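You operate a simulated robot arm through the tools that you are given. There is no shell and no other tool. Be economical: measure what you need, move in short steps, check, and stop when the job is done.

You run a simulated two-armed robot. Do the job below in one go: nothing can be reset, and whatever is moved stays where it is left.

TASK
Wipe up the spill on the bench beside the scale with the green cloth and put it back.

Only the result counts: the job must be done as asked and must still hold three seconds after the hand-in. Knocking over, shifting, dropping, spilling or breaking anything else fails it. Flat cloth is picked up by pressing the open fingertips on it (5 to 10 N) and closing them slowly along it; thin cloth reads only 2 to 8 mm in the jaws.

THE ROBOT
Two 7-joint arms with two-finger grippers on one trunk, on a base that drives. Base frame: it is fixed to the floor where the robot stands at the start and does not move with it; the origin is under the middle of the robot, x ahead of it, y to its left, z up; the surface under the hand at the start is at about z = 0.9. Lengths are in m, angles in rad, forces in N, time in s.
The left shoulder is at the start at [0.102, 0.175, 1.015], the right one opposite. With the tool pointing down near the work surface each hand reaches from about 0.1 to 0.88 m from the robot's upright axis, wherever it stands, measured 20 degrees to its own side. Payload 2.94 kg a hand.
The tool frame of a hand sits at the grasp point between the pads (the TCP): z along the fingers, y along the line on which they close. The tips reach 0.03 m beyond it. The gripper opens to 0.138 m. The gripper's body begins 0.109 m behind the TCP.
Orientation is that of the tool frame in the base frame, as [roll, pitch, yaw] about the fixed x, y, z axes, in that order (R = Rz(yaw) Ry(pitch) Rx(roll)). With the fingers straight down and closing along the base's y, the tool's x points along the base's -x, its y along +y and its z along -z.

THE INTERFACE
- The arms move only by the tool nudge_tool. It takes "left_increments", "right_increments" or both (then of equal length, played together; a hand with none holds still); each is a list of rows, each an object (a shift or turn left out is 0, a gripper value left out holds the last) with "linear": the shift along the tool's x, y, z in units of 25 mm (1.0 is 25 mm), a list of three; "rot": the turn, a rotation vector about the tool's x, y, z in units of 8 degrees (1.0 is 8 degrees), a list of three; "hand": the opening, from 0 (shut) to 1 (fully open). In form: [{"linear": [tx, ty, tz], "rot": [wx, wy, wz], "hand": hand}, ...]. A call has 1 to 20 rows; each row shifts and turns the commanded pose from where the row before left it, along the tool's axes as they then stand. A call with a number of a shift or a turn outside -1 to 1 is refused whole. Rows are played at 5 a second. More than 0.05 m and 0.15 rad between two rows, or a gripper value outside its range, and nothing of the call is played. A pose out of reach is approached as far as the arm can. The call stops where the force on the tool passes 40 N (or 10 N more than at its start, if that is more) or the arm is blocked; 0.2 s more then pass. The fingers move at their own pace and stop on an object; they squeeze with about 34 N. The grip force told is the motor's: it shows also when the fingers shut on nothing. Time passes only in rows, and 0.2 s behind the last, so rows that do not move let the fingers close. It gives the time, the measured TCP pose, the force on the tool (base axes), the opening and the grip force at its end, in the units of the frame above (readings bear some noise), with the torque about the TCP (base axes, N m) and any sound that the robot's microphone picked up.
- Cameras (640 x 400 px; columns grow to the right, rows downward): "scene" is now at [0.2333, -0.0184, 1.4824]; the picture's right is [-0.25, -0.97, -0.00], its down [-0.77, 0.20, -0.61] and it looks along [0.59, -0.15, -0.80] (base axes); focal length 260 px, centre (320, 200). "left" rides on the left gripper at [0.071, -0.019, -0.146] in its tool frame; the picture's right is [0.26, 0.97, 0.00], its down [-0.85, 0.23, -0.48] and it looks along [-0.46, 0.12, 0.88] (tool axes); focal length 280 px, centre (320, 200). "right" rides on the right gripper at [0.071, 0.019, -0.146] in its tool frame; the picture's right is [-0.26, 0.96, 0.00], its down [-0.85, -0.23, -0.48] and it looks along [-0.46, -0.12, 0.88] (tool axes); focal length 280 px, centre (320, 200). There is no depth. A picture from a camera that has moved, and an enlarged one, comes with that camera's place and axes in the base frame and with its lens.
- get_image(camera): a new picture of that camera. It takes no simulated time.
- raise_lower(by): slides the trunk up (or, below 0, down) by that many m; the arms and the scene camera ride with it, the base frame stays. It gives what a move gives, with no picture.
- drive_base(legs): drives the robot by 1 to 6 legs, each [ahead, turn to the left] in m and rad, along the robot's own axes; the way and the turn of a leg run together, so that a leg with both is an arc; at most 1.5 m and 3.142 rad a leg. The arms and the cameras ride along, it lands a little off, and it stops where it bumps. It gives what a move gives.
- turn_head(pan, tilt): turns the head with the scene camera to pan (to the left, within 2.094 rad either way) and tilt (down, from -0.506 to 1.204), counted from straight ahead of the robot. It gives what a move gives.
- inspect(camera, box): a new picture of the part [left, top, right, bottom] of that camera's present view, enlarged. It takes no simulated time.
- hand_in(): hands the job in; it is judged then, once.

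Work in short steps. Places have to be worked out from the pictures, the camera data and where the tool is seen: move nearer, look again, correct. Check each grasp and each placing, and mend what went wrong. You have 120 turns and 108 pictures in all, those below and enlarged ones among them. Open the grippers and draw the arms clear of the work before you hand the job in, unless the task says otherwise; then end with one line.

The tools are called after "Emit:" by a JSON object that holds its "name" and its "arguments". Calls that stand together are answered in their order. nudge_tool: Moves the arms, as the interface text tells. Its arguments: {"type":"object","properties":{"left_increments":{"type":"array","items":{"type":"object","properties":{"linear":{"type":"array","items":{"type":"number"}},"rot":{"type":"array","items":{"type":"number"}},"hand":{"type":"number"}}}},"right_increments":{"type":"array","items":{"type":"object","properties":{"linear":{"type":"array","items":{"type":"number"}},"rot":{"type":"array","items":{"type":"number"}},"hand":{"type":"number"}}}}},"required":[]} The other tools are called the same way: raise_lower (by) slides the trunk up or down; drive_base (legs) drives the base; turn_head (pan, tilt) turns the head that bears the scene camera; get_image (camera) takes a picture; inspect (camera, box) takes an enlarged picture of a part of a camera's view; hand_in () hands the job in.

At the start:

```text
clock: 0.0
left_tcp_pos: [0.6335, 0.0955, 1.1581]
left_tcp_rot: [-3.141, 0.0, -3.14]
left_contact_force: [-0.7, 0.6, 0.0]
left_ft_torque: [0.01, 0.0, -0.01]
left_opening: 0.138
left_gripper_force: 0.1
right_tcp_pos: [0.409, -0.3042, 1.1609]
right_tcp_rot: [-3.142, -0.002, 3.141]
right_contact_force: [-0.3, 0.0, -0.2]
right_ft_torque: [0.02, 0.0, 0.02]
right_opening: 0.1379
right_gripper_force: 0.0
trunk travel left (down, up): [-0.19, 0.544]
robot x, y, heading: [-0.0, 0.0016, -0.0]
head pan, tilt: [-0.255, 0.92]
```

scene: 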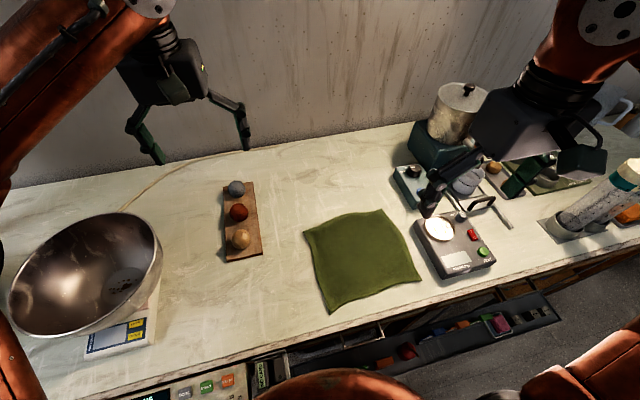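
right: 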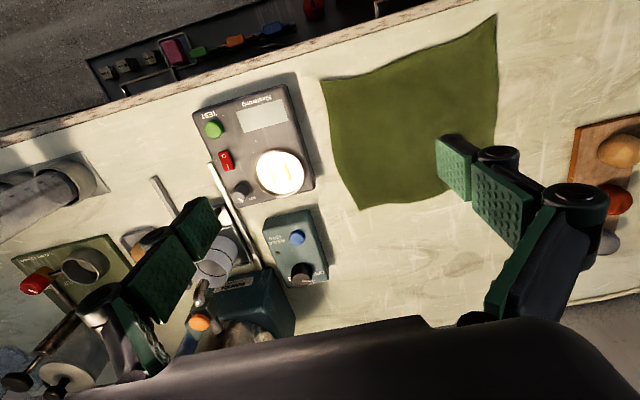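
left: 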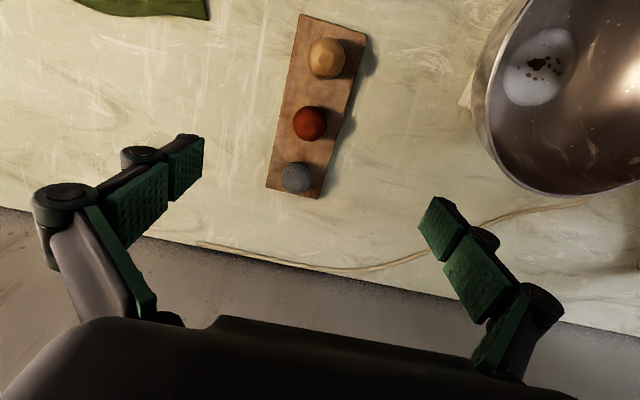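

I start by looking for the spill: the bowl's device at left looks like a scale, and another device stands at right. I enlarge both regions.

Emit:
{"name": "inspect", "arguments": {"camera": "scene", "box": [0, 180, 320, 380]}}

Emit:
{"name": "inspect", "arguments": {"camera": "scene", "box": [290, 80, 610, 320]}}

Emit:
{"name": "inspect", "arguments": {"camera": "left", "box": [320, 0, 640, 320]}}

```text
2.00 times, centred on (160, 280) of scene
camera zoom: at [0.2333, -0.0184, 1.4824], right [-0.25, -0.97, 0.0], down [-0.77, 0.2, -0.61], along [0.59, -0.15, -0.8], focal length 520 px, centre (640, 40)
```

zoom: 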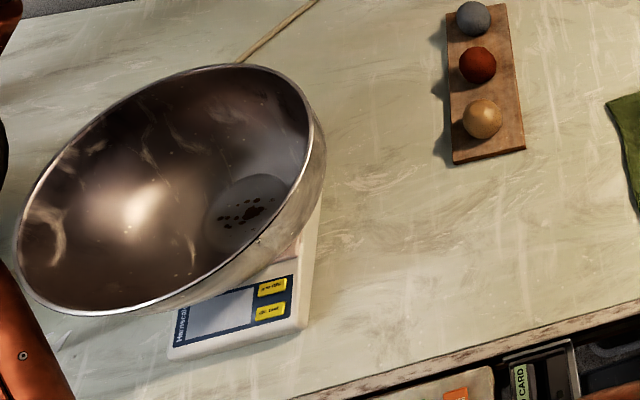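

```text
1.67 times, centred on (450, 200) of scene
camera zoom: at [0.2333, -0.0184, 1.4824], right [-0.25, -0.97, 0.0], down [-0.77, 0.2, -0.61], along [0.59, -0.15, -0.8], focal length 433 px, centre (103, 200)
```

zoom: 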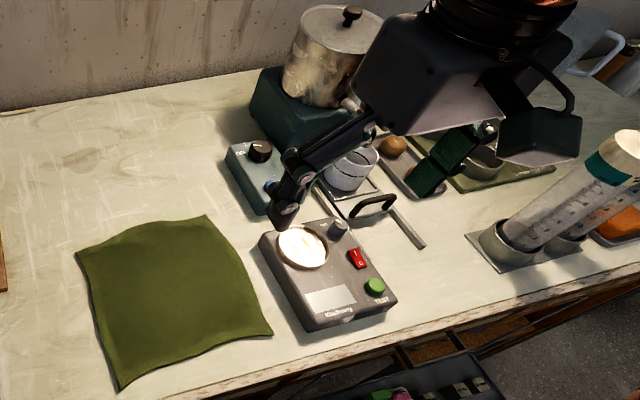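

```text
1.25 times, centred on (480, 160) of left
camera zoom: at [0.5627, 0.0769, 1.3033], right [-0.26, 0.96, 0.0], down [0.85, 0.23, 0.48], along [0.46, 0.13, -0.88], focal length 350 px, centre (120, 250)
```

zoom: 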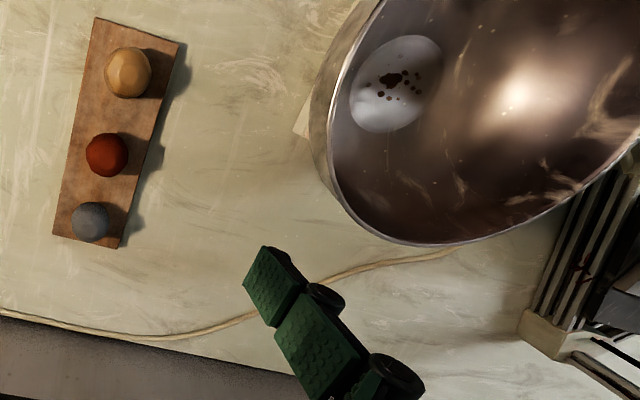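

No spill shows yet on the open bench, so it may be hidden by the bowl or by the arms. I turn the head left to look round the bowl scale.

Emit:
{"name": "turn_head", "arguments": {"pan": 0.7, "tilt": 0.9}}

Emit:
{"name": "get_image", "arguments": {"camera": "scene"}}

Emit:
{"name": "turn_head", "arguments": {"pan": -0.8, "tilt": 0.8}}

Emit:
{"name": "get_image", "arguments": {"camera": "scene"}}

```text
clock: 1.2
left_tcp_pos: [0.6331, 0.0965, 1.1588]
left_tcp_rot: [-3.14, 0.0, -3.139]
left_contact_force: [0.4, 0.0, 0.9]
left_ft_torque: [0.03, 0.02, 0.0]
left_opening: 0.138
left_gripper_force: 0.0
right_tcp_pos: [0.4086, -0.3046, 1.1614]
right_tcp_rot: [3.141, -0.002, -3.141]
right_contact_force: [-0.4, -0.1, 0.4]
right_ft_torque: [-0.01, 0.01, -0.02]
right_opening: 0.1377
right_gripper_force: 0.1
trunk travel left (down, up): [-0.19, 0.544]
robot x, y, heading: [0.0035, 0.0005, -0.0]
head pan, tilt: [0.7, 0.901]
```

```text
101 pictures are left
camera scene: at [0.2191, 0.049, 1.4839], right [0.64, -0.77, 0.0], down [-0.6, -0.5, -0.62], along [0.48, 0.4, -0.78], focal length 260 px, centre (320, 200)
```

scene: 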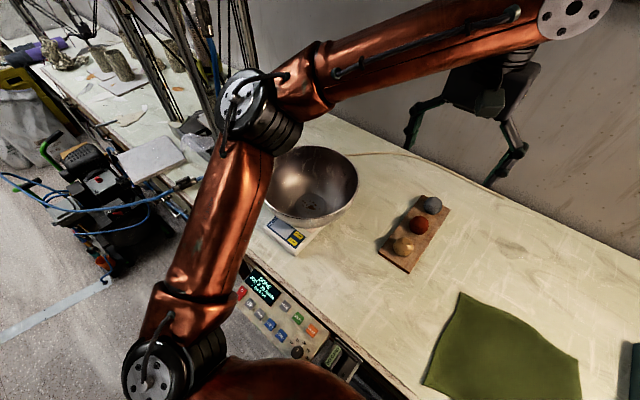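

```text
clock: 2.8
left_tcp_pos: [0.6338, 0.0965, 1.1569]
left_tcp_rot: [-3.141, 0.0, -3.14]
left_contact_force: [0.2, -0.1, -0.2]
left_ft_torque: [0.0, -0.01, 0.01]
left_opening: 0.1382
left_gripper_force: 0.0
right_tcp_pos: [0.4097, -0.3036, 1.1606]
right_tcp_rot: [3.141, -0.002, -3.141]
right_contact_force: [-0.3, 0.1, 0.4]
right_ft_torque: [0.0, -0.01, 0.04]
right_opening: 0.1382
right_gripper_force: 0.2
trunk travel left (down, up): [-0.19, 0.544]
robot x, y, heading: [0.0013, 0.0018, 0.001]
head pan, tilt: [-0.799, 0.799]
```

```text
100 pictures are left
camera scene: at [0.2176, -0.0574, 1.4918], right [-0.72, -0.7, 0.0], down [-0.5, 0.51, -0.7], along [0.49, -0.5, -0.72], focal length 260 px, centre (320, 200)
```

scene: 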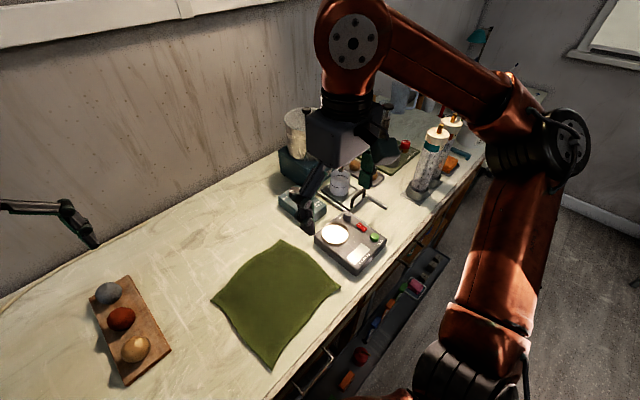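

The spill isn't on the open part, so it may be left of or behind the bowl. I raise the left hand clear of the bowl and move it left for a downward look.

Emit:
{"name": "nudge_tool", "arguments": {"left_increments": [{"linear": [0, 0, -1]}, {"linear": [0, 0, -1]}, {"linear": [0, 0, -1]}, {"linear": [0, 0, -1]}, {"linear": [0, 0, -1]}, {"linear": [0, 0, -1]}, {"linear": [1, 1, -1]}, {"linear": [1, 1, -1]}, {"linear": [1, 1, 0]}, {"linear": [1, 1, 0]}, {"linear": [1, 1, 0]}, {"linear": [1, 1, 0]}, {"linear": [0, 1, 0]}, {"linear": [0, 1, 0]}, {"linear": [0, 1, 0]}, {"linear": [0, 1, 0]}, {"linear": [0, 1, 0]}, {"linear": [0, 1, 0]}]}}

Emit:
{"name": "get_image", "arguments": {"camera": "left"}}

```text
clock: 6.6
left_tcp_pos: [0.5413, 0.3305, 1.2574]
left_tcp_rot: [3.141, -0.001, -3.14]
left_contact_force: [-0.3, -0.2, 0.2]
left_ft_torque: [-0.01, 0.03, 0.01]
left_opening: 0.1379
left_gripper_force: 0.2
left hand out of reach, approached as far as the arm can: row 5, 6, 7, 8, 16, 17, 18
right_tcp_pos: [0.4101, -0.3046, 1.1605]
right_tcp_rot: [-3.141, -0.001, 3.14]
right_contact_force: [0.5, -0.5, 0.0]
right_ft_torque: [0.03, 0.01, 0.01]
right_opening: 0.1381
right_gripper_force: 0.0
trunk travel left (down, up): [-0.19, 0.544]
robot x, y, heading: [0.0023, 0.0025, -0.002]
head pan, tilt: [-0.799, 0.799]
```

```text
99 pictures are left
camera left: at [0.4713, 0.3109, 1.4019], right [-0.26, 0.96, 0.0], down [0.85, 0.23, 0.48], along [0.46, 0.12, -0.88], focal length 280 px, centre (320, 200)
```

left: 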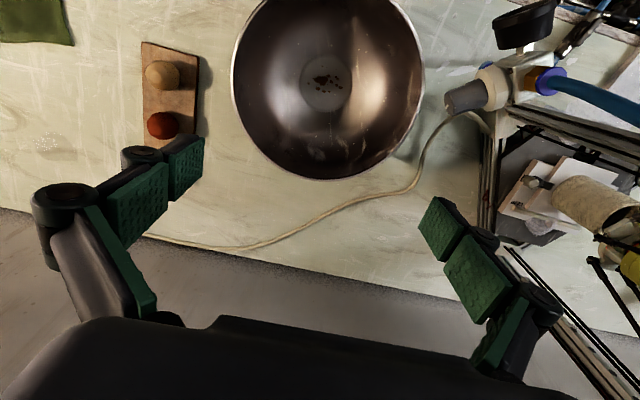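

There is a faint speckled patch at the left of this view, past the wooden board. I enlarge it and the bench round the bowl.

Emit:
{"name": "inspect", "arguments": {"camera": "left", "box": [0, 80, 130, 210]}}

Emit:
{"name": "inspect", "arguments": {"camera": "left", "box": [360, 0, 520, 200]}}

Emit:
{"name": "turn_head", "arguments": {"pan": -0.1, "tilt": 0.75}}

Emit:
{"name": "get_image", "arguments": {"camera": "scene"}}

```text
3.08 times, centred on (65, 145) of left
camera zoom: at [0.4713, 0.3109, 1.4019], right [-0.26, 0.96, 0.0], down [0.85, 0.23, 0.48], along [0.46, 0.12, -0.88], focal length 863 px, centre (1105, 369)
```

zoom: 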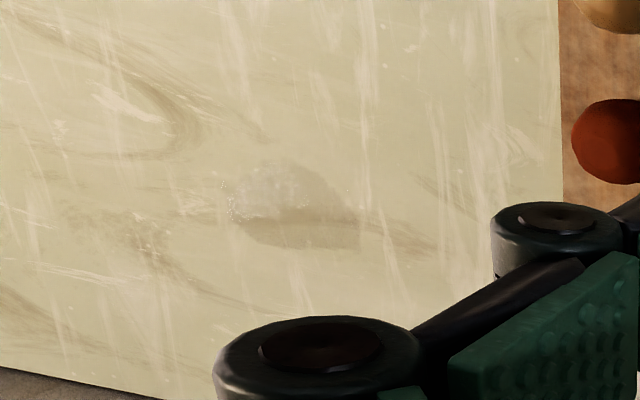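

```text
2.00 times, centred on (440, 100) of left
camera zoom: at [0.4713, 0.3109, 1.4019], right [-0.26, 0.96, 0.0], down [0.85, 0.23, 0.48], along [0.46, 0.12, -0.88], focal length 561 px, centre (80, 400)
```

zoom: 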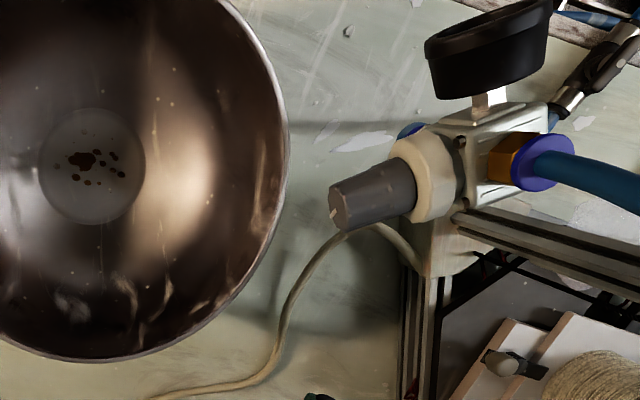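

```text
clock: 7.7
left_tcp_pos: [0.5421, 0.329, 1.2554]
left_tcp_rot: [3.141, -0.002, 3.141]
left_contact_force: [0.3, -0.1, 0.2]
left_ft_torque: [0.02, -0.02, -0.02]
left_opening: 0.1382
left_gripper_force: 0.0
right_tcp_pos: [0.4101, -0.3031, 1.162]
right_tcp_rot: [-3.141, -0.001, 3.141]
right_contact_force: [-0.5, -0.7, 0.2]
right_ft_torque: [0.02, 0.01, 0.02]
right_opening: 0.138
right_gripper_force: 0.0
trunk travel left (down, up): [-0.19, 0.544]
robot x, y, heading: [-0.0022, -0.0, 0.005]
head pan, tilt: [-0.099, 0.75]
```

```text
96 pictures are left
camera scene: at [0.2437, -0.0077, 1.4958], right [-0.1, -0.99, 0.0], down [-0.68, 0.07, -0.73], along [0.73, -0.07, -0.68], focal length 260 px, centre (320, 200)
```

scene: 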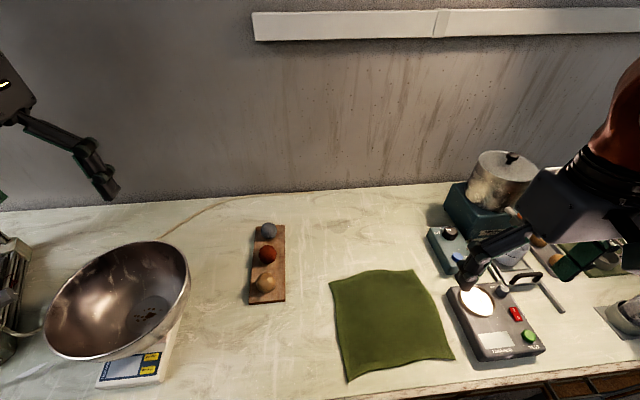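

The speckled patch projects consistently to about (0.742, -0.132) on the bench: a clear wet film. I enlarge it and the other candidate devices from the scene camera.

Emit:
{"name": "inspect", "arguments": {"camera": "scene", "box": [280, 180, 420, 270]}}

Emit:
{"name": "inspect", "arguments": {"camera": "scene", "box": [420, 140, 640, 380]}}

Emit:
{"name": "inspect", "arguments": {"camera": "scene", "box": [0, 200, 330, 400]}}

Emit:
{"name": "inspect", "arguments": {"camera": "right", "box": [180, 60, 400, 320]}}

```text
4.44 times, centred on (350, 225) of scene
camera zoom: at [0.2437, -0.0077, 1.4958], right [-0.1, -0.99, 0.0], down [-0.68, 0.07, -0.73], along [0.73, -0.07, -0.68], focal length 1155 px, centre (187, 89)
```

zoom: 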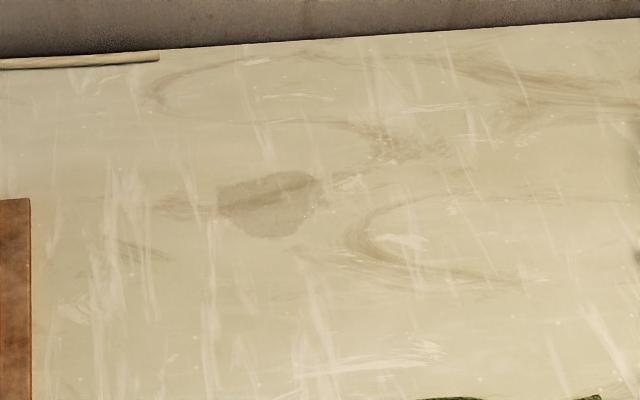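

```text
1.67 times, centred on (530, 260) of scene
camera zoom: at [0.2437, -0.0077, 1.4958], right [-0.1, -0.99, 0.0], down [-0.68, 0.07, -0.73], along [0.73, -0.07, -0.68], focal length 433 px, centre (-30, 100)
```

zoom: 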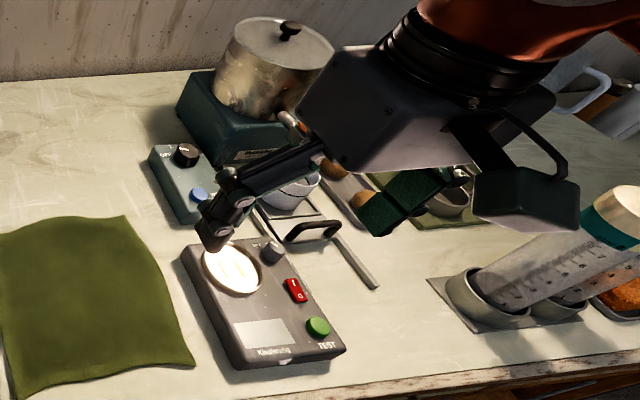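

```text
1.94 times, centred on (165, 300) of scene
camera zoom: at [0.2437, -0.0077, 1.4958], right [-0.1, -0.99, 0.0], down [-0.68, 0.07, -0.73], along [0.73, -0.07, -0.68], focal length 504 px, centre (621, 6)
```

zoom: 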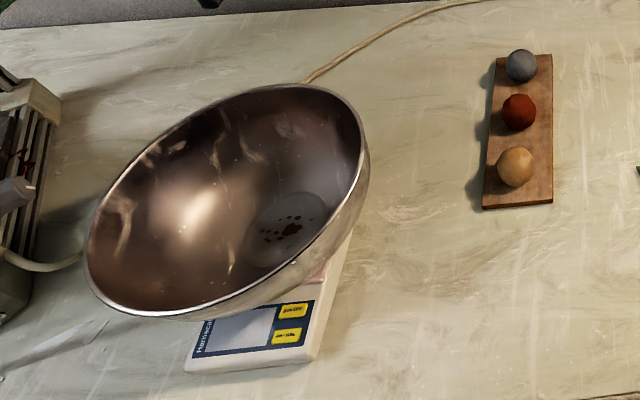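

```text
1.54 times, centred on (290, 190) of right
camera zoom: at [0.3383, -0.2835, 1.3074], right [0.26, 0.97, 0.0], down [0.85, -0.23, 0.47], along [0.46, -0.12, -0.88], focal length 431 px, centre (366, 215)
```

zoom: 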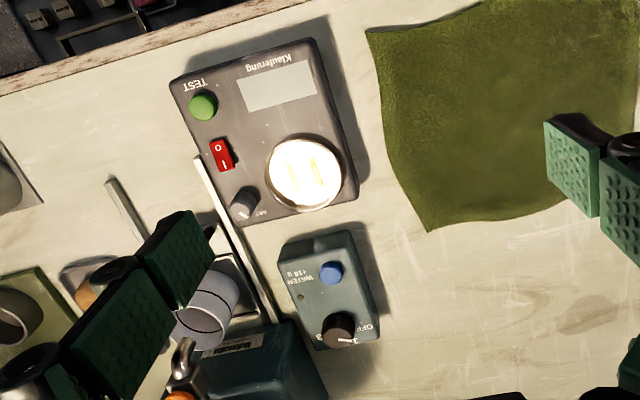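

The right-hand view confirms a wet patch at about (0.742, -0.13). There are also whitish marks left of the bowl scale, so I draw the left hand back to view that area before deciding.

Emit:
{"name": "nudge_tool", "arguments": {"left_increments": [{"linear": [1, 0, 0]}, {"linear": [1, 0, 0]}, {"linear": [1, 0, 0]}, {"linear": [1, 0, 0]}, {"linear": [1, 0.5, 0]}, {"linear": [1, 0.5, 0]}]}}

Emit:
{"name": "get_image", "arguments": {"camera": "left"}}

Emit:
{"name": "inspect", "arguments": {"camera": "left", "box": [300, 0, 620, 200]}}

```text
clock: 9.1
left_tcp_pos: [0.435, 0.3135, 1.1908]
left_tcp_rot: [-3.139, 0.002, -3.139]
left_contact_force: [0.1, -0.4, -0.3]
left_ft_torque: [0.01, -0.03, 0.02]
left_opening: 0.1382
left_gripper_force: 0.1
left hand out of reach, approached as far as the arm can: row 1, 2, 3, 4, 5, 6
right_tcp_pos: [0.4106, -0.3033, 1.1619]
right_tcp_rot: [-3.141, 0.002, 3.142]
right_contact_force: [-0.9, 0.8, -0.1]
right_ft_torque: [-0.02, 0.0, -0.01]
right_opening: 0.1379
right_gripper_force: 0.1
trunk travel left (down, up): [-0.19, 0.544]
robot x, y, heading: [-0.0019, 0.001, -0.001]
head pan, tilt: [-0.099, 0.75]
```

```text
91 pictures are left
camera left: at [0.3642, 0.2943, 1.3367], right [-0.26, 0.96, 0.0], down [0.85, 0.23, 0.48], along [0.46, 0.12, -0.88], focal length 280 px, centre (320, 200)
```

left: 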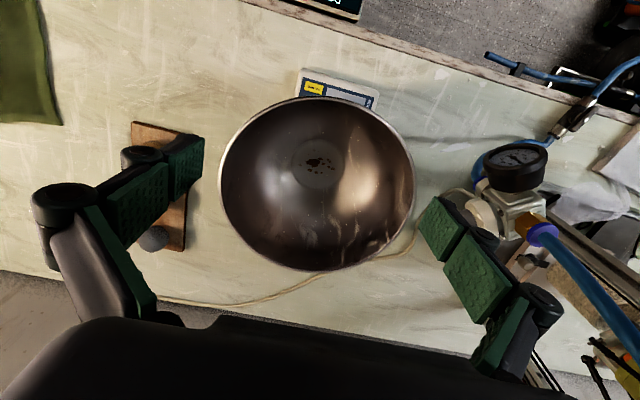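

```text
2.00 times, centred on (460, 100) of left
camera zoom: at [0.3642, 0.2943, 1.3367], right [-0.26, 0.96, 0.0], down [0.85, 0.23, 0.48], along [0.46, 0.12, -0.88], focal length 561 px, centre (40, 400)
```

zoom: 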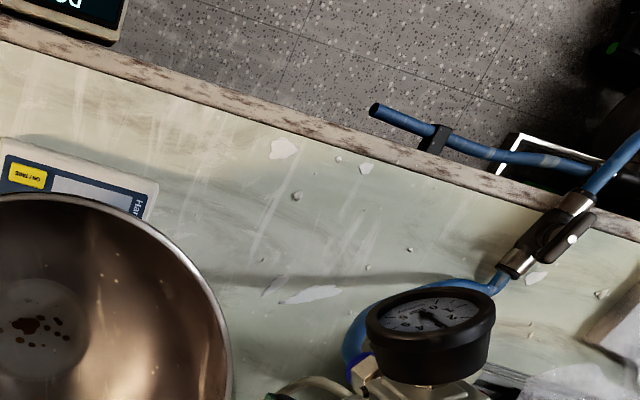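

The bits left of the bowl are dry paper/paint flakes, not a spill. I check the far-right bench for another scale or patch.

Emit:
{"name": "turn_head", "arguments": {"pan": -0.9, "tilt": 0.6}}

Emit:
{"name": "inspect", "arguments": {"camera": "scene", "box": [200, 130, 480, 330]}}

Emit:
{"name": "inspect", "arguments": {"camera": "right", "box": [0, 120, 260, 380]}}

```text
clock: 10.2
left_tcp_pos: [0.4349, 0.3127, 1.1922]
left_tcp_rot: [-3.14, 0.001, -3.14]
left_contact_force: [1.2, -0.8, 0.0]
left_ft_torque: [0.02, 0.0, -0.01]
left_opening: 0.138
left_gripper_force: 0.1
right_tcp_pos: [0.409, -0.3023, 1.1608]
right_tcp_rot: [3.141, -0.002, -3.141]
right_contact_force: [-0.4, -0.5, 0.7]
right_ft_torque: [-0.01, -0.02, -0.01]
right_opening: 0.1378
right_gripper_force: 0.1
trunk travel left (down, up): [-0.19, 0.544]
robot x, y, heading: [0.0022, 0.0005, 0.002]
head pan, tilt: [-0.901, 0.6]
```

```text
2.00 times, centred on (340, 230) of scene
camera zoom: at [0.2161, -0.0685, 1.5087], right [-0.78, -0.62, 0.0], down [-0.35, 0.44, -0.82], along [0.51, -0.65, -0.57], focal length 520 px, centre (280, 140)
```

zoom: 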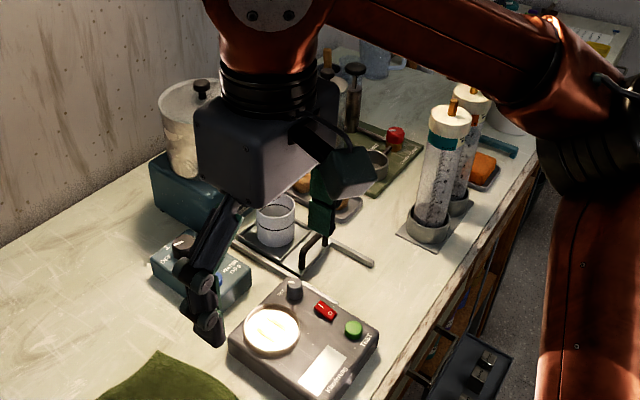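

```text
1.54 times, centred on (130, 250) of right
camera zoom: at [0.3383, -0.2834, 1.3074], right [0.26, 0.97, 0.0], down [0.85, -0.23, 0.47], along [0.46, -0.12, -0.88], focal length 431 px, centre (612, 123)
```

zoom: 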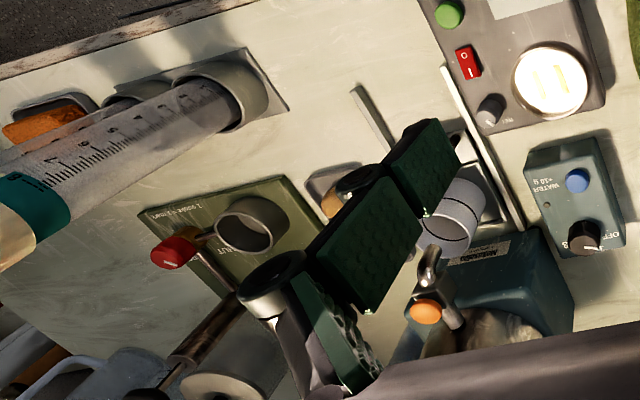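

The only spill is the clear wet patch at about (0.742, -0.13), roughly 7 cm across. The cloth lies at x 0.37–0.59, y −0.29…−0.06. I plan to pinch it near its far edge (0.55, −0.175) with the right hand; first I hover there.

Emit:
{"name": "nudge_tool", "arguments": {"right_increments": [{"linear": [-0.933, 0.853, 0], "hand": 0.5}, {"linear": [-0.933, 0.853, 0]}, {"linear": [-0.933, 0.853, 0]}, {"linear": [-0.933, 0.853, 0]}, {"linear": [-0.933, 0.853, 0]}, {"linear": [-0.933, 0.853, 0]}, {"linear": [0, 0, 1]}, {"linear": [0, 0, 1]}, {"linear": [0, 0, 1]}, {"linear": [0, 0, 1]}, {"linear": [0, 0, 1]}, {"linear": [0, 0, 1]}, {"linear": [0, 0, 1]}]}}

Emit:
{"name": "turn_head", "arguments": {"pan": -0.2, "tilt": 0.85}}

Emit:
{"name": "get_image", "arguments": {"camera": "scene"}}

Emit:
{"name": "get_image", "arguments": {"camera": "right"}}

```text
clock: 13.0
left_tcp_pos: [0.4361, 0.3131, 1.1914]
left_tcp_rot: [-3.14, 0.0, 3.141]
left_contact_force: [-0.3, -0.3, -0.6]
left_ft_torque: [0.03, -0.03, 0.01]
left_opening: 0.1379
left_gripper_force: 0.1
right_tcp_pos: [0.5505, -0.1766, 0.9852]
right_tcp_rot: [-3.141, -0.002, -3.141]
right_contact_force: [0.0, -0.1, -0.3]
right_ft_torque: [0.02, 0.0, 0.01]
right_opening: 0.0688
right_gripper_force: 0.0
trunk travel left (down, up): [-0.19, 0.544]
robot x, y, heading: [-0.0004, -0.0045, -0.003]
head pan, tilt: [-0.901, 0.6]
```

```text
clock: 14.1
left_tcp_pos: [0.4345, 0.3142, 1.191]
left_tcp_rot: [-3.14, 0.002, -3.141]
left_contact_force: [0.6, 0.2, -0.6]
left_ft_torque: [0.0, 0.01, 0.03]
left_opening: 0.1379
left_gripper_force: 0.0
right_tcp_pos: [0.5507, -0.1754, 0.9848]
right_tcp_rot: [-3.14, -0.002, 3.14]
right_contact_force: [-0.2, -0.2, 0.1]
right_ft_torque: [0.0, 0.04, -0.03]
right_opening: 0.0691
right_gripper_force: 0.0
trunk travel left (down, up): [-0.19, 0.544]
robot x, y, heading: [0.0013, 0.001, 0.004]
head pan, tilt: [-0.201, 0.85]
```

```text
87 pictures are left
camera scene: at [0.2379, -0.0148, 1.4878], right [-0.2, -0.98, 0.0], down [-0.74, 0.15, -0.66], along [0.65, -0.13, -0.75], focal length 260 px, centre (320, 200)
```

scene: 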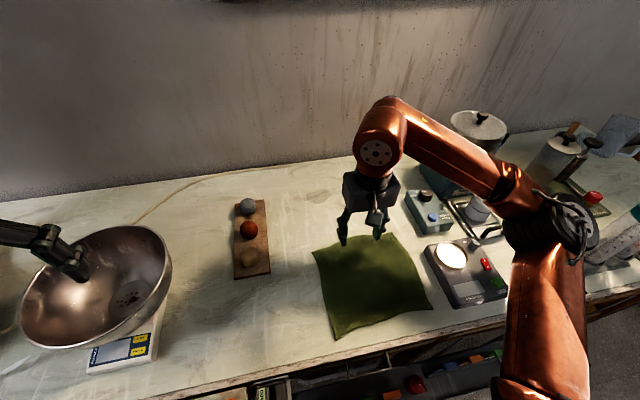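

```text
86 pictures are left
camera right: at [0.4782, -0.1551, 1.1322], right [0.26, 0.96, 0.0], down [0.85, -0.23, 0.47], along [0.46, -0.12, -0.88], focal length 280 px, centre (320, 200)
```

right: 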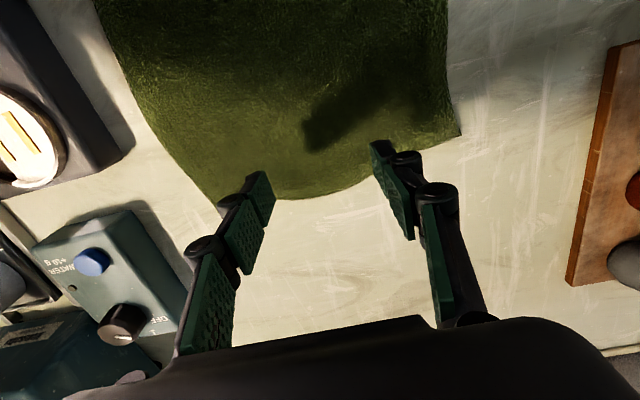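

The fingers sit over the cloth about 4 cm inside its far edge. I lower toward contact, then in fine steps.

Emit:
{"name": "nudge_tool", "arguments": {"right_increments": [{"linear": [0, 0, 0.9]}, {"linear": [0, 0, 0.7]}, {"linear": [0, 0, 0.2]}, {"linear": [0, 0, 0.1]}]}}

```text
clock: 15.1
left_tcp_pos: [0.436, 0.3128, 1.1916]
left_tcp_rot: [-3.138, 0.002, -3.141]
left_contact_force: [0.7, 0.2, -0.1]
left_ft_torque: [-0.02, -0.06, -0.02]
left_opening: 0.138
left_gripper_force: 0.0
right_tcp_pos: [0.5489, -0.1762, 0.9381]
right_tcp_rot: [3.141, -0.001, 3.141]
right_contact_force: [-0.7, 0.1, -0.3]
right_ft_torque: [0.02, 0.02, 0.04]
right_opening: 0.069
right_gripper_force: 0.0
trunk travel left (down, up): [-0.19, 0.544]
robot x, y, heading: [-0.0019, 0.0008, 0.001]
head pan, tilt: [-0.201, 0.85]
```

No contact yet at z 0.938; I continue 2.5 mm at a time.

Emit:
{"name": "nudge_tool", "arguments": {"right_increments": [{"linear": [0, 0, 0.1]}, {"linear": [0, 0, 0.1]}]}}

```text
clock: 15.7
left_tcp_pos: [0.4346, 0.3129, 1.1923]
left_tcp_rot: [-3.14, 0.002, 3.141]
left_contact_force: [-1.0, -0.8, -0.2]
left_ft_torque: [0.01, -0.01, 0.0]
left_opening: 0.138
left_gripper_force: 0.1
right_tcp_pos: [0.5497, -0.1754, 0.9331]
right_tcp_rot: [3.141, 0.001, -3.141]
right_contact_force: [0.1, -0.1, 0.1]
right_ft_torque: [-0.02, 0.0, -0.01]
right_opening: 0.0691
right_gripper_force: 0.2
trunk travel left (down, up): [-0.19, 0.544]
robot x, y, heading: [-0.003, -0.0024, 0.003]
head pan, tilt: [-0.201, 0.85]
```

Still free at 0.933; two smaller steps.

Emit:
{"name": "nudge_tool", "arguments": {"right_increments": [{"linear": [0, 0, 0.06]}, {"linear": [0, 0, 0.06]}]}}

```text
clock: 16.3
left_tcp_pos: [0.4359, 0.3133, 1.1918]
left_tcp_rot: [-3.14, 0.001, 3.141]
left_contact_force: [0.2, 0.4, -0.4]
left_ft_torque: [-0.01, 0.01, 0.01]
left_opening: 0.138
left_gripper_force: 0.0
right_tcp_pos: [0.5489, -0.1761, 0.9322]
right_tcp_rot: [3.142, 0.002, 3.14]
right_contact_force: [0.1, 0.4, 7.5]
right_ft_torque: [-0.02, -0.01, -0.02]
right_opening: 0.0702
right_gripper_force: 0.9
trunk travel left (down, up): [-0.19, 0.544]
robot x, y, heading: [0.0035, -0.0002, 0.0]
head pan, tilt: [-0.201, 0.85]
```

Contact at 7.5 N, in the wanted range. I close slowly along the cloth.

Emit:
{"name": "nudge_tool", "arguments": {"right_increments": [{"hand": 0.45}, {"hand": 0.4}, {"hand": 0.35}, {"hand": 0.3}, {"hand": 0.25}, {"hand": 0.2}, {"hand": 0.15}, {"hand": 0.1}, {"hand": 0.05}, {"hand": 0}, {"hand": 0}, {"hand": 0}]}}

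Emit:
{"name": "get_image", "arguments": {"camera": "right"}}

```text
clock: 18.9
left_tcp_pos: [0.4337, 0.3127, 1.1917]
left_tcp_rot: [-3.14, 0.001, 3.141]
left_contact_force: [0.2, -1.6, 0.2]
left_ft_torque: [-0.04, 0.0, 0.0]
left_opening: 0.138
left_gripper_force: 0.2
right_tcp_pos: [0.5483, -0.1756, 0.9316]
right_tcp_rot: [-3.141, 0.002, -3.141]
right_contact_force: [-1.8, 0.1, 16.7]
right_ft_torque: [-0.04, 0.02, 0.03]
right_opening: 0.0068
right_gripper_force: 34.1
trunk travel left (down, up): [-0.19, 0.544]
robot x, y, heading: [0.0027, -0.0006, 0.002]
head pan, tilt: [-0.201, 0.85]
```

```text
85 pictures are left
camera right: at [0.4769, -0.1549, 1.0771], right [0.26, 0.97, 0.0], down [0.85, -0.23, 0.48], along [0.46, -0.12, -0.88], focal length 280 px, centre (320, 200)
```

right: 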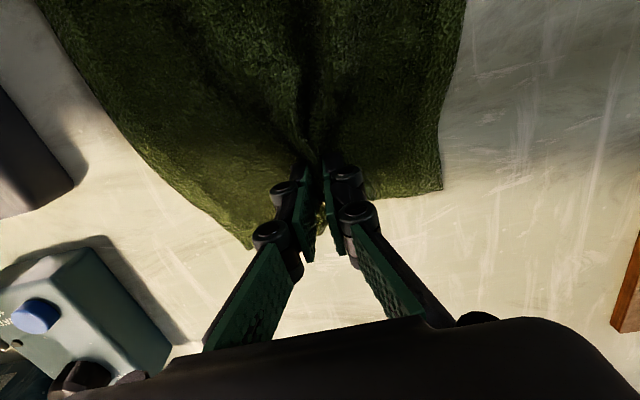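

The cloth is gripped (6.8 mm). I lift a few mm and drag it flat toward the spill, stopping short of it at x ≈ 0.69.

Emit:
{"name": "nudge_tool", "arguments": {"right_increments": [{"linear": [0, 0, -0.25]}, {"linear": [-0.8, 0.25, 0]}, {"linear": [-0.8, 0.25, 0]}, {"linear": [-0.8, 0.25, 0]}, {"linear": [-0.8, 0.25, 0]}, {"linear": [-0.8, 0.25, 0]}, {"linear": [-0.8, 0.25, 0]}, {"linear": [-0.8, 0.25, 0]}]}}

Emit:
{"name": "get_image", "arguments": {"camera": "right"}}

Emit:
{"name": "get_image", "arguments": {"camera": "scene"}}

```text
clock: 20.7
left_tcp_pos: [0.4354, 0.3135, 1.1918]
left_tcp_rot: [-3.139, 0.002, -3.141]
left_contact_force: [-0.3, -0.1, -0.7]
left_ft_torque: [-0.01, 0.01, 0.01]
left_opening: 0.1379
left_gripper_force: 0.1
right_tcp_pos: [0.6891, -0.133, 0.9354]
right_tcp_rot: [3.141, 0.0, 3.141]
right_contact_force: [0.7, 0.4, -0.3]
right_ft_torque: [-0.01, 0.01, 0.0]
right_opening: 0.0072
right_gripper_force: 34.0
trunk travel left (down, up): [-0.19, 0.544]
robot x, y, heading: [-0.0016, 0.0001, 0.001]
head pan, tilt: [-0.201, 0.85]
```

```text
84 pictures are left
camera right: at [0.6183, -0.1115, 1.0824], right [0.26, 0.97, 0.0], down [0.85, -0.23, 0.47], along [0.46, -0.13, -0.88], focal length 280 px, centre (320, 200)
```

right: 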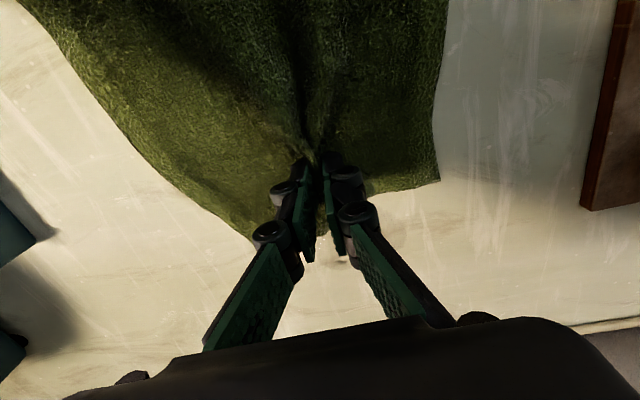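

```text
83 pictures are left
camera scene: at [0.2383, -0.0141, 1.4877], right [-0.2, -0.98, 0.0], down [-0.74, 0.15, -0.66], along [0.65, -0.13, -0.75], focal length 260 px, centre (320, 200)
```

scene: 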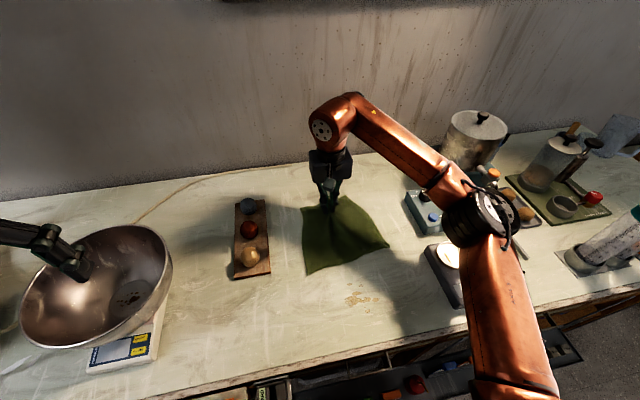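

The cloth dragged well. A stain has come to light where the cloth lay, near (0.43, −0.145); I enlarge it.

Emit:
{"name": "inspect", "arguments": {"camera": "scene", "box": [290, 250, 440, 350]}}

Emit:
{"name": "inspect", "arguments": {"camera": "scene", "box": [270, 150, 420, 250]}}

```text
4.00 times, centred on (365, 300) of scene
camera zoom: at [0.2383, -0.0141, 1.4877], right [-0.2, -0.98, 0.0], down [-0.74, 0.15, -0.66], along [0.65, -0.13, -0.75], focal length 1040 px, centre (140, -200)
```

zoom: 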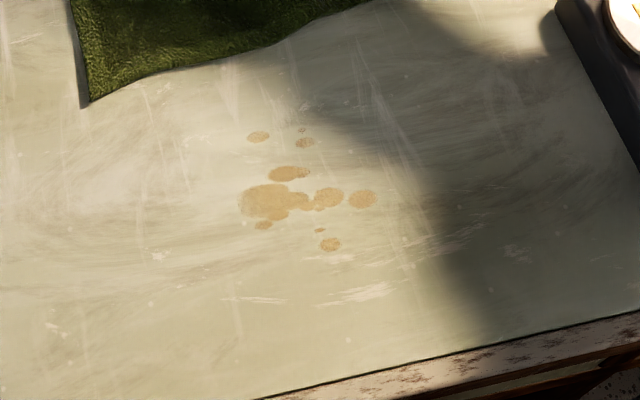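

```text
4.00 times, centred on (345, 200) of scene
camera zoom: at [0.2383, -0.0141, 1.4877], right [-0.2, -0.98, 0.0], down [-0.74, 0.15, -0.66], along [0.65, -0.13, -0.75], focal length 1040 px, centre (220, 200)
```

zoom: 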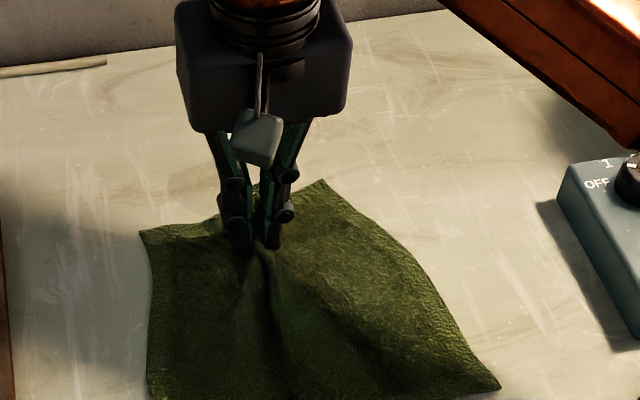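

A splatter of light-brown drops lies where the cloth was; since it's unclear which is meant, I'll wipe both. First the wet patch here: press lightly and scrub over x 0.69–0.78.

Emit:
{"name": "nudge_tool", "arguments": {"right_increments": [{"linear": [0, 0, 0.2]}, {"linear": [-0.7, 0.2, 0]}, {"linear": [-0.7, 0, 0]}, {"linear": [-0.7, 0, 0]}, {"linear": [-0.7, 0, 0]}, {"linear": [-0.7, 0, 0]}]}}

Emit:
{"name": "get_image", "arguments": {"camera": "right"}}

```text
clock: 22.1
left_tcp_pos: [0.4341, 0.3141, 1.191]
left_tcp_rot: [-3.139, 0.001, -3.138]
left_contact_force: [0.0, 0.6, 0.2]
left_ft_torque: [0.01, -0.02, 0.04]
left_opening: 0.1379
left_gripper_force: 0.1
right_tcp_pos: [0.7763, -0.1276, 0.9321]
right_tcp_rot: [3.141, -0.001, -3.141]
right_contact_force: [-1.2, 0.4, 3.9]
right_ft_torque: [-0.01, 0.05, -0.01]
right_opening: 0.0065
right_gripper_force: 34.3
trunk travel left (down, up): [-0.19, 0.544]
robot x, y, heading: [0.001, -0.0007, -0.003]
head pan, tilt: [-0.201, 0.85]
```

```text
80 pictures are left
camera right: at [0.7054, -0.1069, 1.0783], right [0.26, 0.97, 0.0], down [0.85, -0.23, 0.48], along [0.46, -0.12, -0.88], focal length 280 px, centre (320, 200)
```

right: 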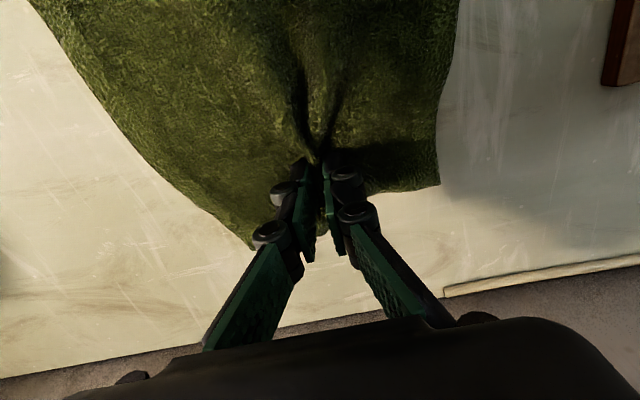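

Light contact at 3.9 N. I press slightly more and scrub sideways in lanes while backing over the patch.

Emit:
{"name": "nudge_tool", "arguments": {"right_increments": [{"linear": [0, 0.75, 0.1]}, {"linear": [0, 0.75, 0]}, {"linear": [0.7, 0, 0]}, {"linear": [0, -0.8, 0]}, {"linear": [0, -0.8, 0]}, {"linear": [0, -0.8, 0]}, {"linear": [0, -0.8, 0]}, {"linear": [0.7, 0, 0]}, {"linear": [0, 0.8, 0]}, {"linear": [0, 0.8, 0]}, {"linear": [0, 0.8, 0]}, {"linear": [0, 0.8, 0]}, {"linear": [0.7, 0, 0]}, {"linear": [0, -0.8, 0]}, {"linear": [0, -0.8, 0]}, {"linear": [0, -0.8, 0]}, {"linear": [0, -0.8, 0]}, {"linear": [0.5, 0, 0]}, {"linear": [0, 0.8, 0]}, {"linear": [0, 0.8, 0]}]}}

Emit:
{"name": "get_image", "arguments": {"camera": "scene"}}

Emit:
{"name": "get_image", "arguments": {"camera": "right"}}

```text
clock: 26.3
left_tcp_pos: [0.4329, 0.3127, 1.1929]
left_tcp_rot: [-3.14, 0.003, -3.14]
left_contact_force: [0.1, -0.5, 0.2]
left_ft_torque: [0.01, 0.03, 0.01]
left_opening: 0.1383
left_gripper_force: 0.1
right_tcp_pos: [0.7106, -0.1302, 0.9307]
right_tcp_rot: [-3.141, 0.0, -3.139]
right_contact_force: [-0.2, -7.7, 26.0]
right_ft_torque: [-0.22, -0.02, 0.02]
right_opening: 0.0069
right_gripper_force: 33.9
trunk travel left (down, up): [-0.19, 0.544]
robot x, y, heading: [-0.0003, -0.0025, -0.0]
head pan, tilt: [-0.201, 0.85]
```

```text
79 pictures are left
camera scene: at [0.235, -0.015, 1.4883], right [-0.2, -0.98, 0.0], down [-0.73, 0.15, -0.66], along [0.65, -0.13, -0.75], focal length 260 px, centre (320, 200)
```

scene: 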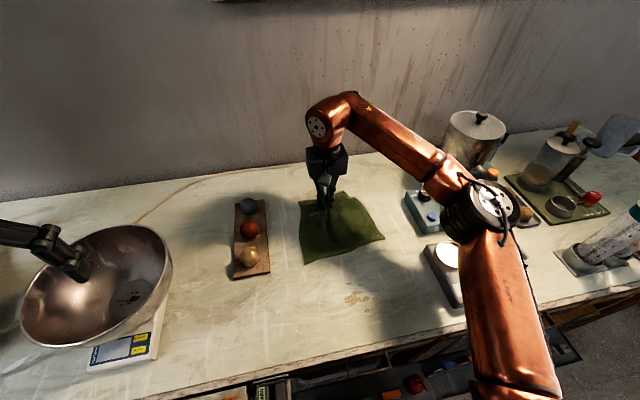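

```text
78 pictures are left
camera right: at [0.6385, -0.1086, 1.0768], right [0.26, 0.97, 0.0], down [0.85, -0.23, 0.48], along [0.46, -0.12, -0.88], focal length 280 px, centre (320, 200)
```

right: 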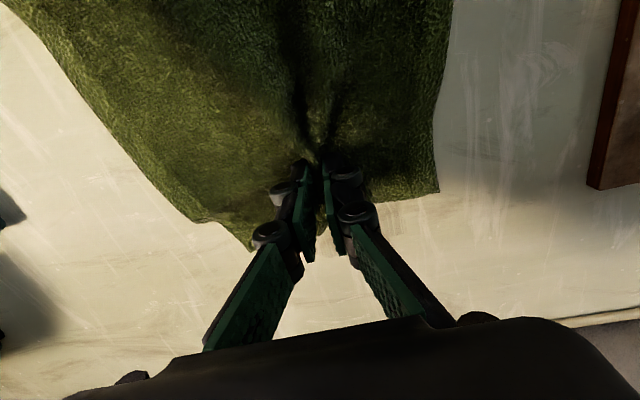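

I lift the cloth, arcing back toward its near edge, so I can see whether the wet patch is gone.

Emit:
{"name": "nudge_tool", "arguments": {"right_increments": [{"linear": [0, 0, -0.6]}, {"linear": [0.3, 0, -1]}, {"linear": [0.5, 0, -1]}, {"linear": [0.7, 0, -1]}, {"linear": [0.8, 0, -1]}, {"linear": [0.8, 0, -1]}, {"linear": [0.8, 0, -1]}, {"linear": [0.8, 0, -1]}, {"linear": [0.8, 0, -1]}, {"linear": [0.5, 0, -0.6]}]}}

Emit:
{"name": "get_image", "arguments": {"camera": "scene"}}

Emit:
{"name": "inspect", "arguments": {"camera": "scene", "box": [260, 150, 400, 250]}}

Emit:
{"name": "get_image", "arguments": {"camera": "right"}}

```text
clock: 28.5
left_tcp_pos: [0.4354, 0.3139, 1.1924]
left_tcp_rot: [-3.139, 0.001, -3.141]
left_contact_force: [1.2, 0.6, -0.2]
left_ft_torque: [0.02, 0.02, -0.04]
left_opening: 0.1382
left_gripper_force: 0.1
right_tcp_pos: [0.5619, -0.1308, 1.1588]
right_tcp_rot: [3.141, -0.002, 3.141]
right_contact_force: [-0.4, -0.1, 0.4]
right_ft_torque: [-0.01, -0.02, -0.01]
right_opening: 0.0068
right_gripper_force: 33.8
trunk travel left (down, up): [-0.19, 0.544]
robot x, y, heading: [-0.0001, -0.0, 0.002]
head pan, tilt: [-0.201, 0.85]
```

```text
77 pictures are left
camera scene: at [0.2375, -0.0145, 1.4878], right [-0.2, -0.98, 0.0], down [-0.74, 0.15, -0.66], along [0.65, -0.13, -0.75], focal length 260 px, centre (320, 200)
```

scene: 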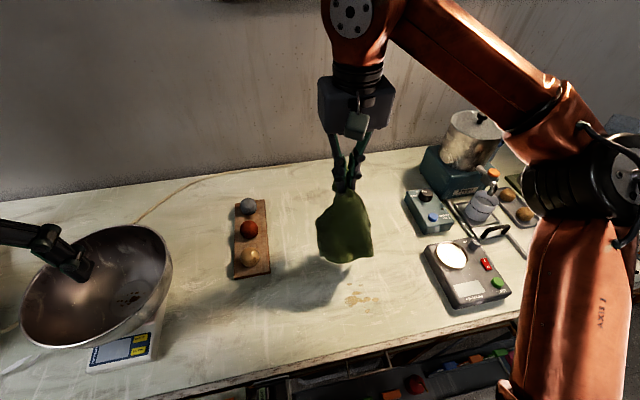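

```text
4.00 times, centred on (330, 200) of scene
camera zoom: at [0.2375, -0.0145, 1.4878], right [-0.2, -0.98, 0.0], down [-0.74, 0.15, -0.66], along [0.65, -0.13, -0.75], focal length 1040 px, centre (280, 200)
```

zoom: 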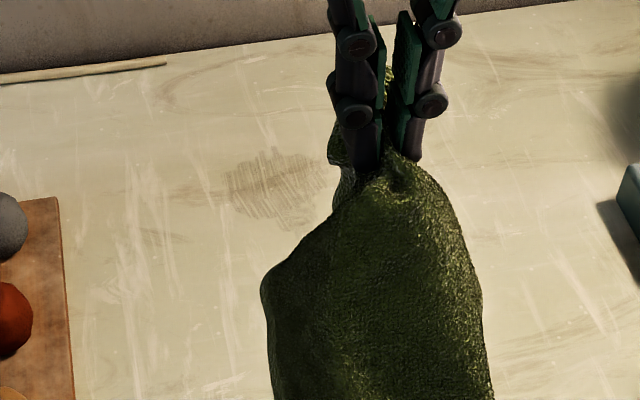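

```text
75 pictures are left
camera right: at [0.4903, -0.1094, 1.3053], right [0.26, 0.96, 0.0], down [0.85, -0.23, 0.47], along [0.46, -0.13, -0.88], focal length 280 px, centre (320, 200)
```

right: 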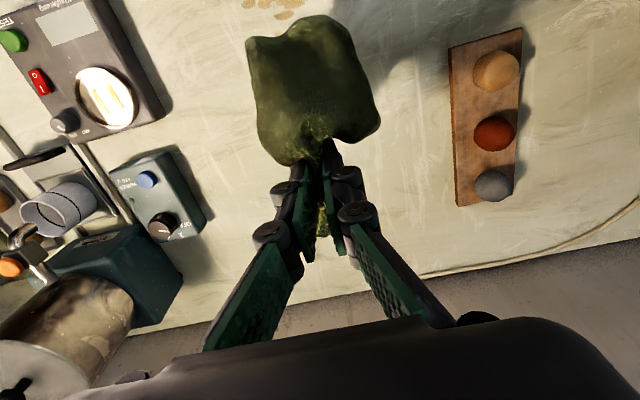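

The wet patch is partly wiped (now streaked), centred near (0.752, −0.118). I lay the cloth back down the way I lifted it, and will scrub with tighter lanes.

Emit:
{"name": "nudge_tool", "arguments": {"right_increments": [{"linear": [-0.5, 0, 0.6]}, {"linear": [-0.8, 0, 1]}, {"linear": [-0.8, 0, 1]}, {"linear": [-0.8, 0, 1]}, {"linear": [-0.8, 0, 1]}, {"linear": [-0.8, 0, 1]}, {"linear": [-0.8, 0, 1]}, {"linear": [-0.7, 0, 1]}, {"linear": [-0.7, 0.3, 0.9]}, {"linear": [-0.4, 0.3, 0.47]}]}}

Emit:
{"name": "get_image", "arguments": {"camera": "right"}}

```text
clock: 30.7
left_tcp_pos: [0.4338, 0.3133, 1.1936]
left_tcp_rot: [-3.139, 0.004, 3.141]
left_contact_force: [0.1, 0.9, 0.0]
left_ft_torque: [0.02, -0.02, -0.02]
left_opening: 0.1379
left_gripper_force: 0.0
right_tcp_pos: [0.7385, -0.1162, 0.9373]
right_tcp_rot: [3.14, 0.002, -3.141]
right_contact_force: [-2.0, -3.0, 14.8]
right_ft_torque: [-0.11, 0.11, 0.01]
right_opening: 0.0069
right_gripper_force: 33.9
trunk travel left (down, up): [-0.19, 0.544]
robot x, y, heading: [-0.0001, 0.0025, 0.001]
head pan, tilt: [-0.201, 0.85]
```

```text
74 pictures are left
camera right: at [0.6661, -0.0952, 1.0837], right [0.26, 0.96, 0.0], down [0.85, -0.23, 0.48], along [0.46, -0.12, -0.88], focal length 280 px, centre (320, 200)
```

right: 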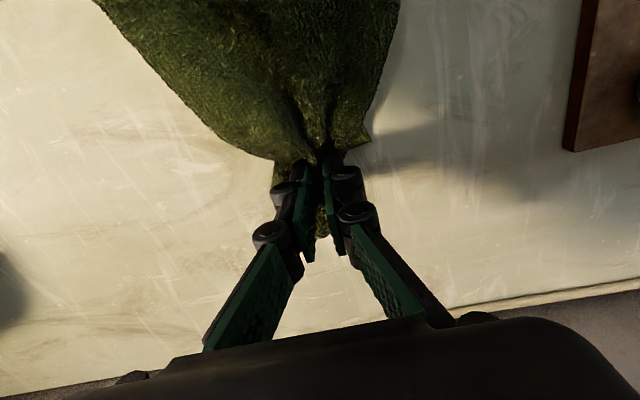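

Cloth is bunched under the tips with ~15 N: a good pad. I scrub in tight lanes starting at the far end of the patch.

Emit:
{"name": "nudge_tool", "arguments": {"right_increments": [{"linear": [-1, 0.6, 0]}, {"linear": [-1, 0.6, 0]}, {"linear": [-0.5, 0.4, 0]}, {"linear": [0, -1, 0]}, {"linear": [0, -1, 0]}, {"linear": [0, -1, 0]}, {"linear": [0, -1, 0]}, {"linear": [0.5, 0, 0]}, {"linear": [0, 1, 0]}, {"linear": [0, 1, 0]}, {"linear": [0, 1, 0]}, {"linear": [0, 1, 0]}, {"linear": [0.5, 0, 0]}, {"linear": [0, -1, 0]}, {"linear": [0, -1, 0]}, {"linear": [0, -1, 0]}, {"linear": [0, -1, 0]}, {"linear": [0.5, 0, 0]}]}}

Emit:
{"name": "nudge_tool", "arguments": {"right_increments": [{"linear": [0, 1, 0]}, {"linear": [0, 1, 0]}, {"linear": [0, 1, 0]}, {"linear": [0, 1, 0]}, {"linear": [0.5, 0, 0]}, {"linear": [0, -1, 0]}, {"linear": [0, -1, 0]}, {"linear": [0, -1, 0]}, {"linear": [0, -1, 0]}, {"linear": [0.5, 0, 0]}, {"linear": [0, 1, 0]}, {"linear": [0, 1, 0]}, {"linear": [0, 1, 0]}, {"linear": [0, 1, 0]}, {"linear": [0.5, 0, 0]}, {"linear": [0, -1, 0]}, {"linear": [0, -1, 0]}, {"linear": [0, -1, 0]}, {"linear": [0, -1, 0]}]}}

Emit:
{"name": "get_image", "arguments": {"camera": "right"}}

Emit:
{"name": "inspect", "arguments": {"camera": "scene", "box": [220, 130, 460, 290]}}

```text
clock: 34.5
left_tcp_pos: [0.4352, 0.3134, 1.1923]
left_tcp_rot: [-3.141, 0.003, 3.141]
left_contact_force: [-0.8, -0.2, 0.0]
left_ft_torque: [-0.01, 0.02, 0.01]
left_opening: 0.1376
left_gripper_force: 0.1
right_tcp_pos: [0.7634, -0.1755, 0.9371]
right_tcp_rot: [-3.141, 0.002, 3.14]
right_contact_force: [6.4, -1.5, 25.8]
right_ft_torque: [-0.13, -0.07, 0.01]
right_opening: 0.0068
right_gripper_force: 34.1
trunk travel left (down, up): [-0.19, 0.544]
robot x, y, heading: [0.0006, -0.0004, 0.0]
head pan, tilt: [-0.201, 0.85]
```

```text
clock: 38.5
left_tcp_pos: [0.434, 0.3139, 1.1927]
left_tcp_rot: [-3.14, 0.004, -3.14]
left_contact_force: [-0.6, -0.8, 0.4]
left_ft_torque: [0.03, 0.02, -0.05]
left_opening: 0.1379
left_gripper_force: 0.0
right_tcp_pos: [0.7265, -0.1753, 0.9367]
right_tcp_rot: [-3.141, 0.001, -3.141]
right_contact_force: [1.0, 2.7, 22.9]
right_ft_torque: [0.04, 0.07, -0.01]
right_opening: 0.007
right_gripper_force: 34.1
trunk travel left (down, up): [-0.19, 0.544]
robot x, y, heading: [0.002, -0.0008, -0.001]
head pan, tilt: [-0.201, 0.85]
```

```text
73 pictures are left
camera right: at [0.6535, -0.1543, 1.0829], right [0.26, 0.97, 0.0], down [0.85, -0.23, 0.48], along [0.46, -0.12, -0.88], focal length 280 px, centre (320, 200)
```

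right: 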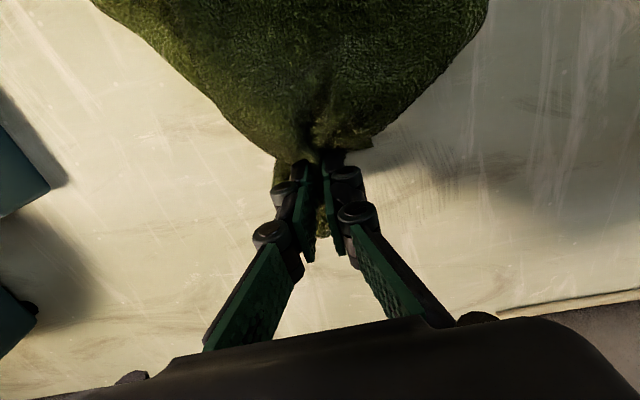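

```text
2.50 times, centred on (340, 210) of scene
camera zoom: at [0.2356, -0.0143, 1.4882], right [-0.2, -0.98, 0.0], down [-0.74, 0.15, -0.66], along [0.65, -0.13, -0.75], focal length 650 px, centre (270, 175)
```

zoom: 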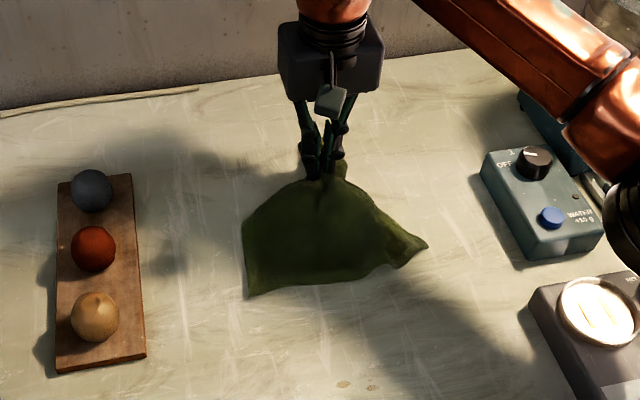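

A streaky remnant shows in the right view near (0.74, −0.09). I enlarge to judge it.

Emit:
{"name": "inspect", "arguments": {"camera": "right", "box": [340, 80, 600, 240]}}

```text
2.46 times, centred on (470, 160) of right
camera zoom: at [0.6535, -0.1543, 1.0829], right [0.26, 0.97, 0.0], down [0.85, -0.23, 0.48], along [0.46, -0.12, -0.88], focal length 690 px, centre (-49, 298)
```

zoom: 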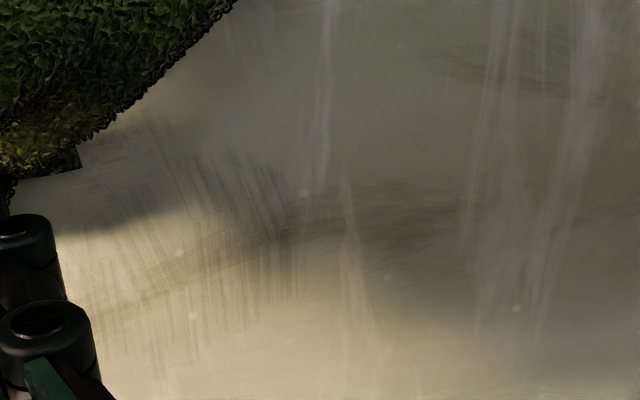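

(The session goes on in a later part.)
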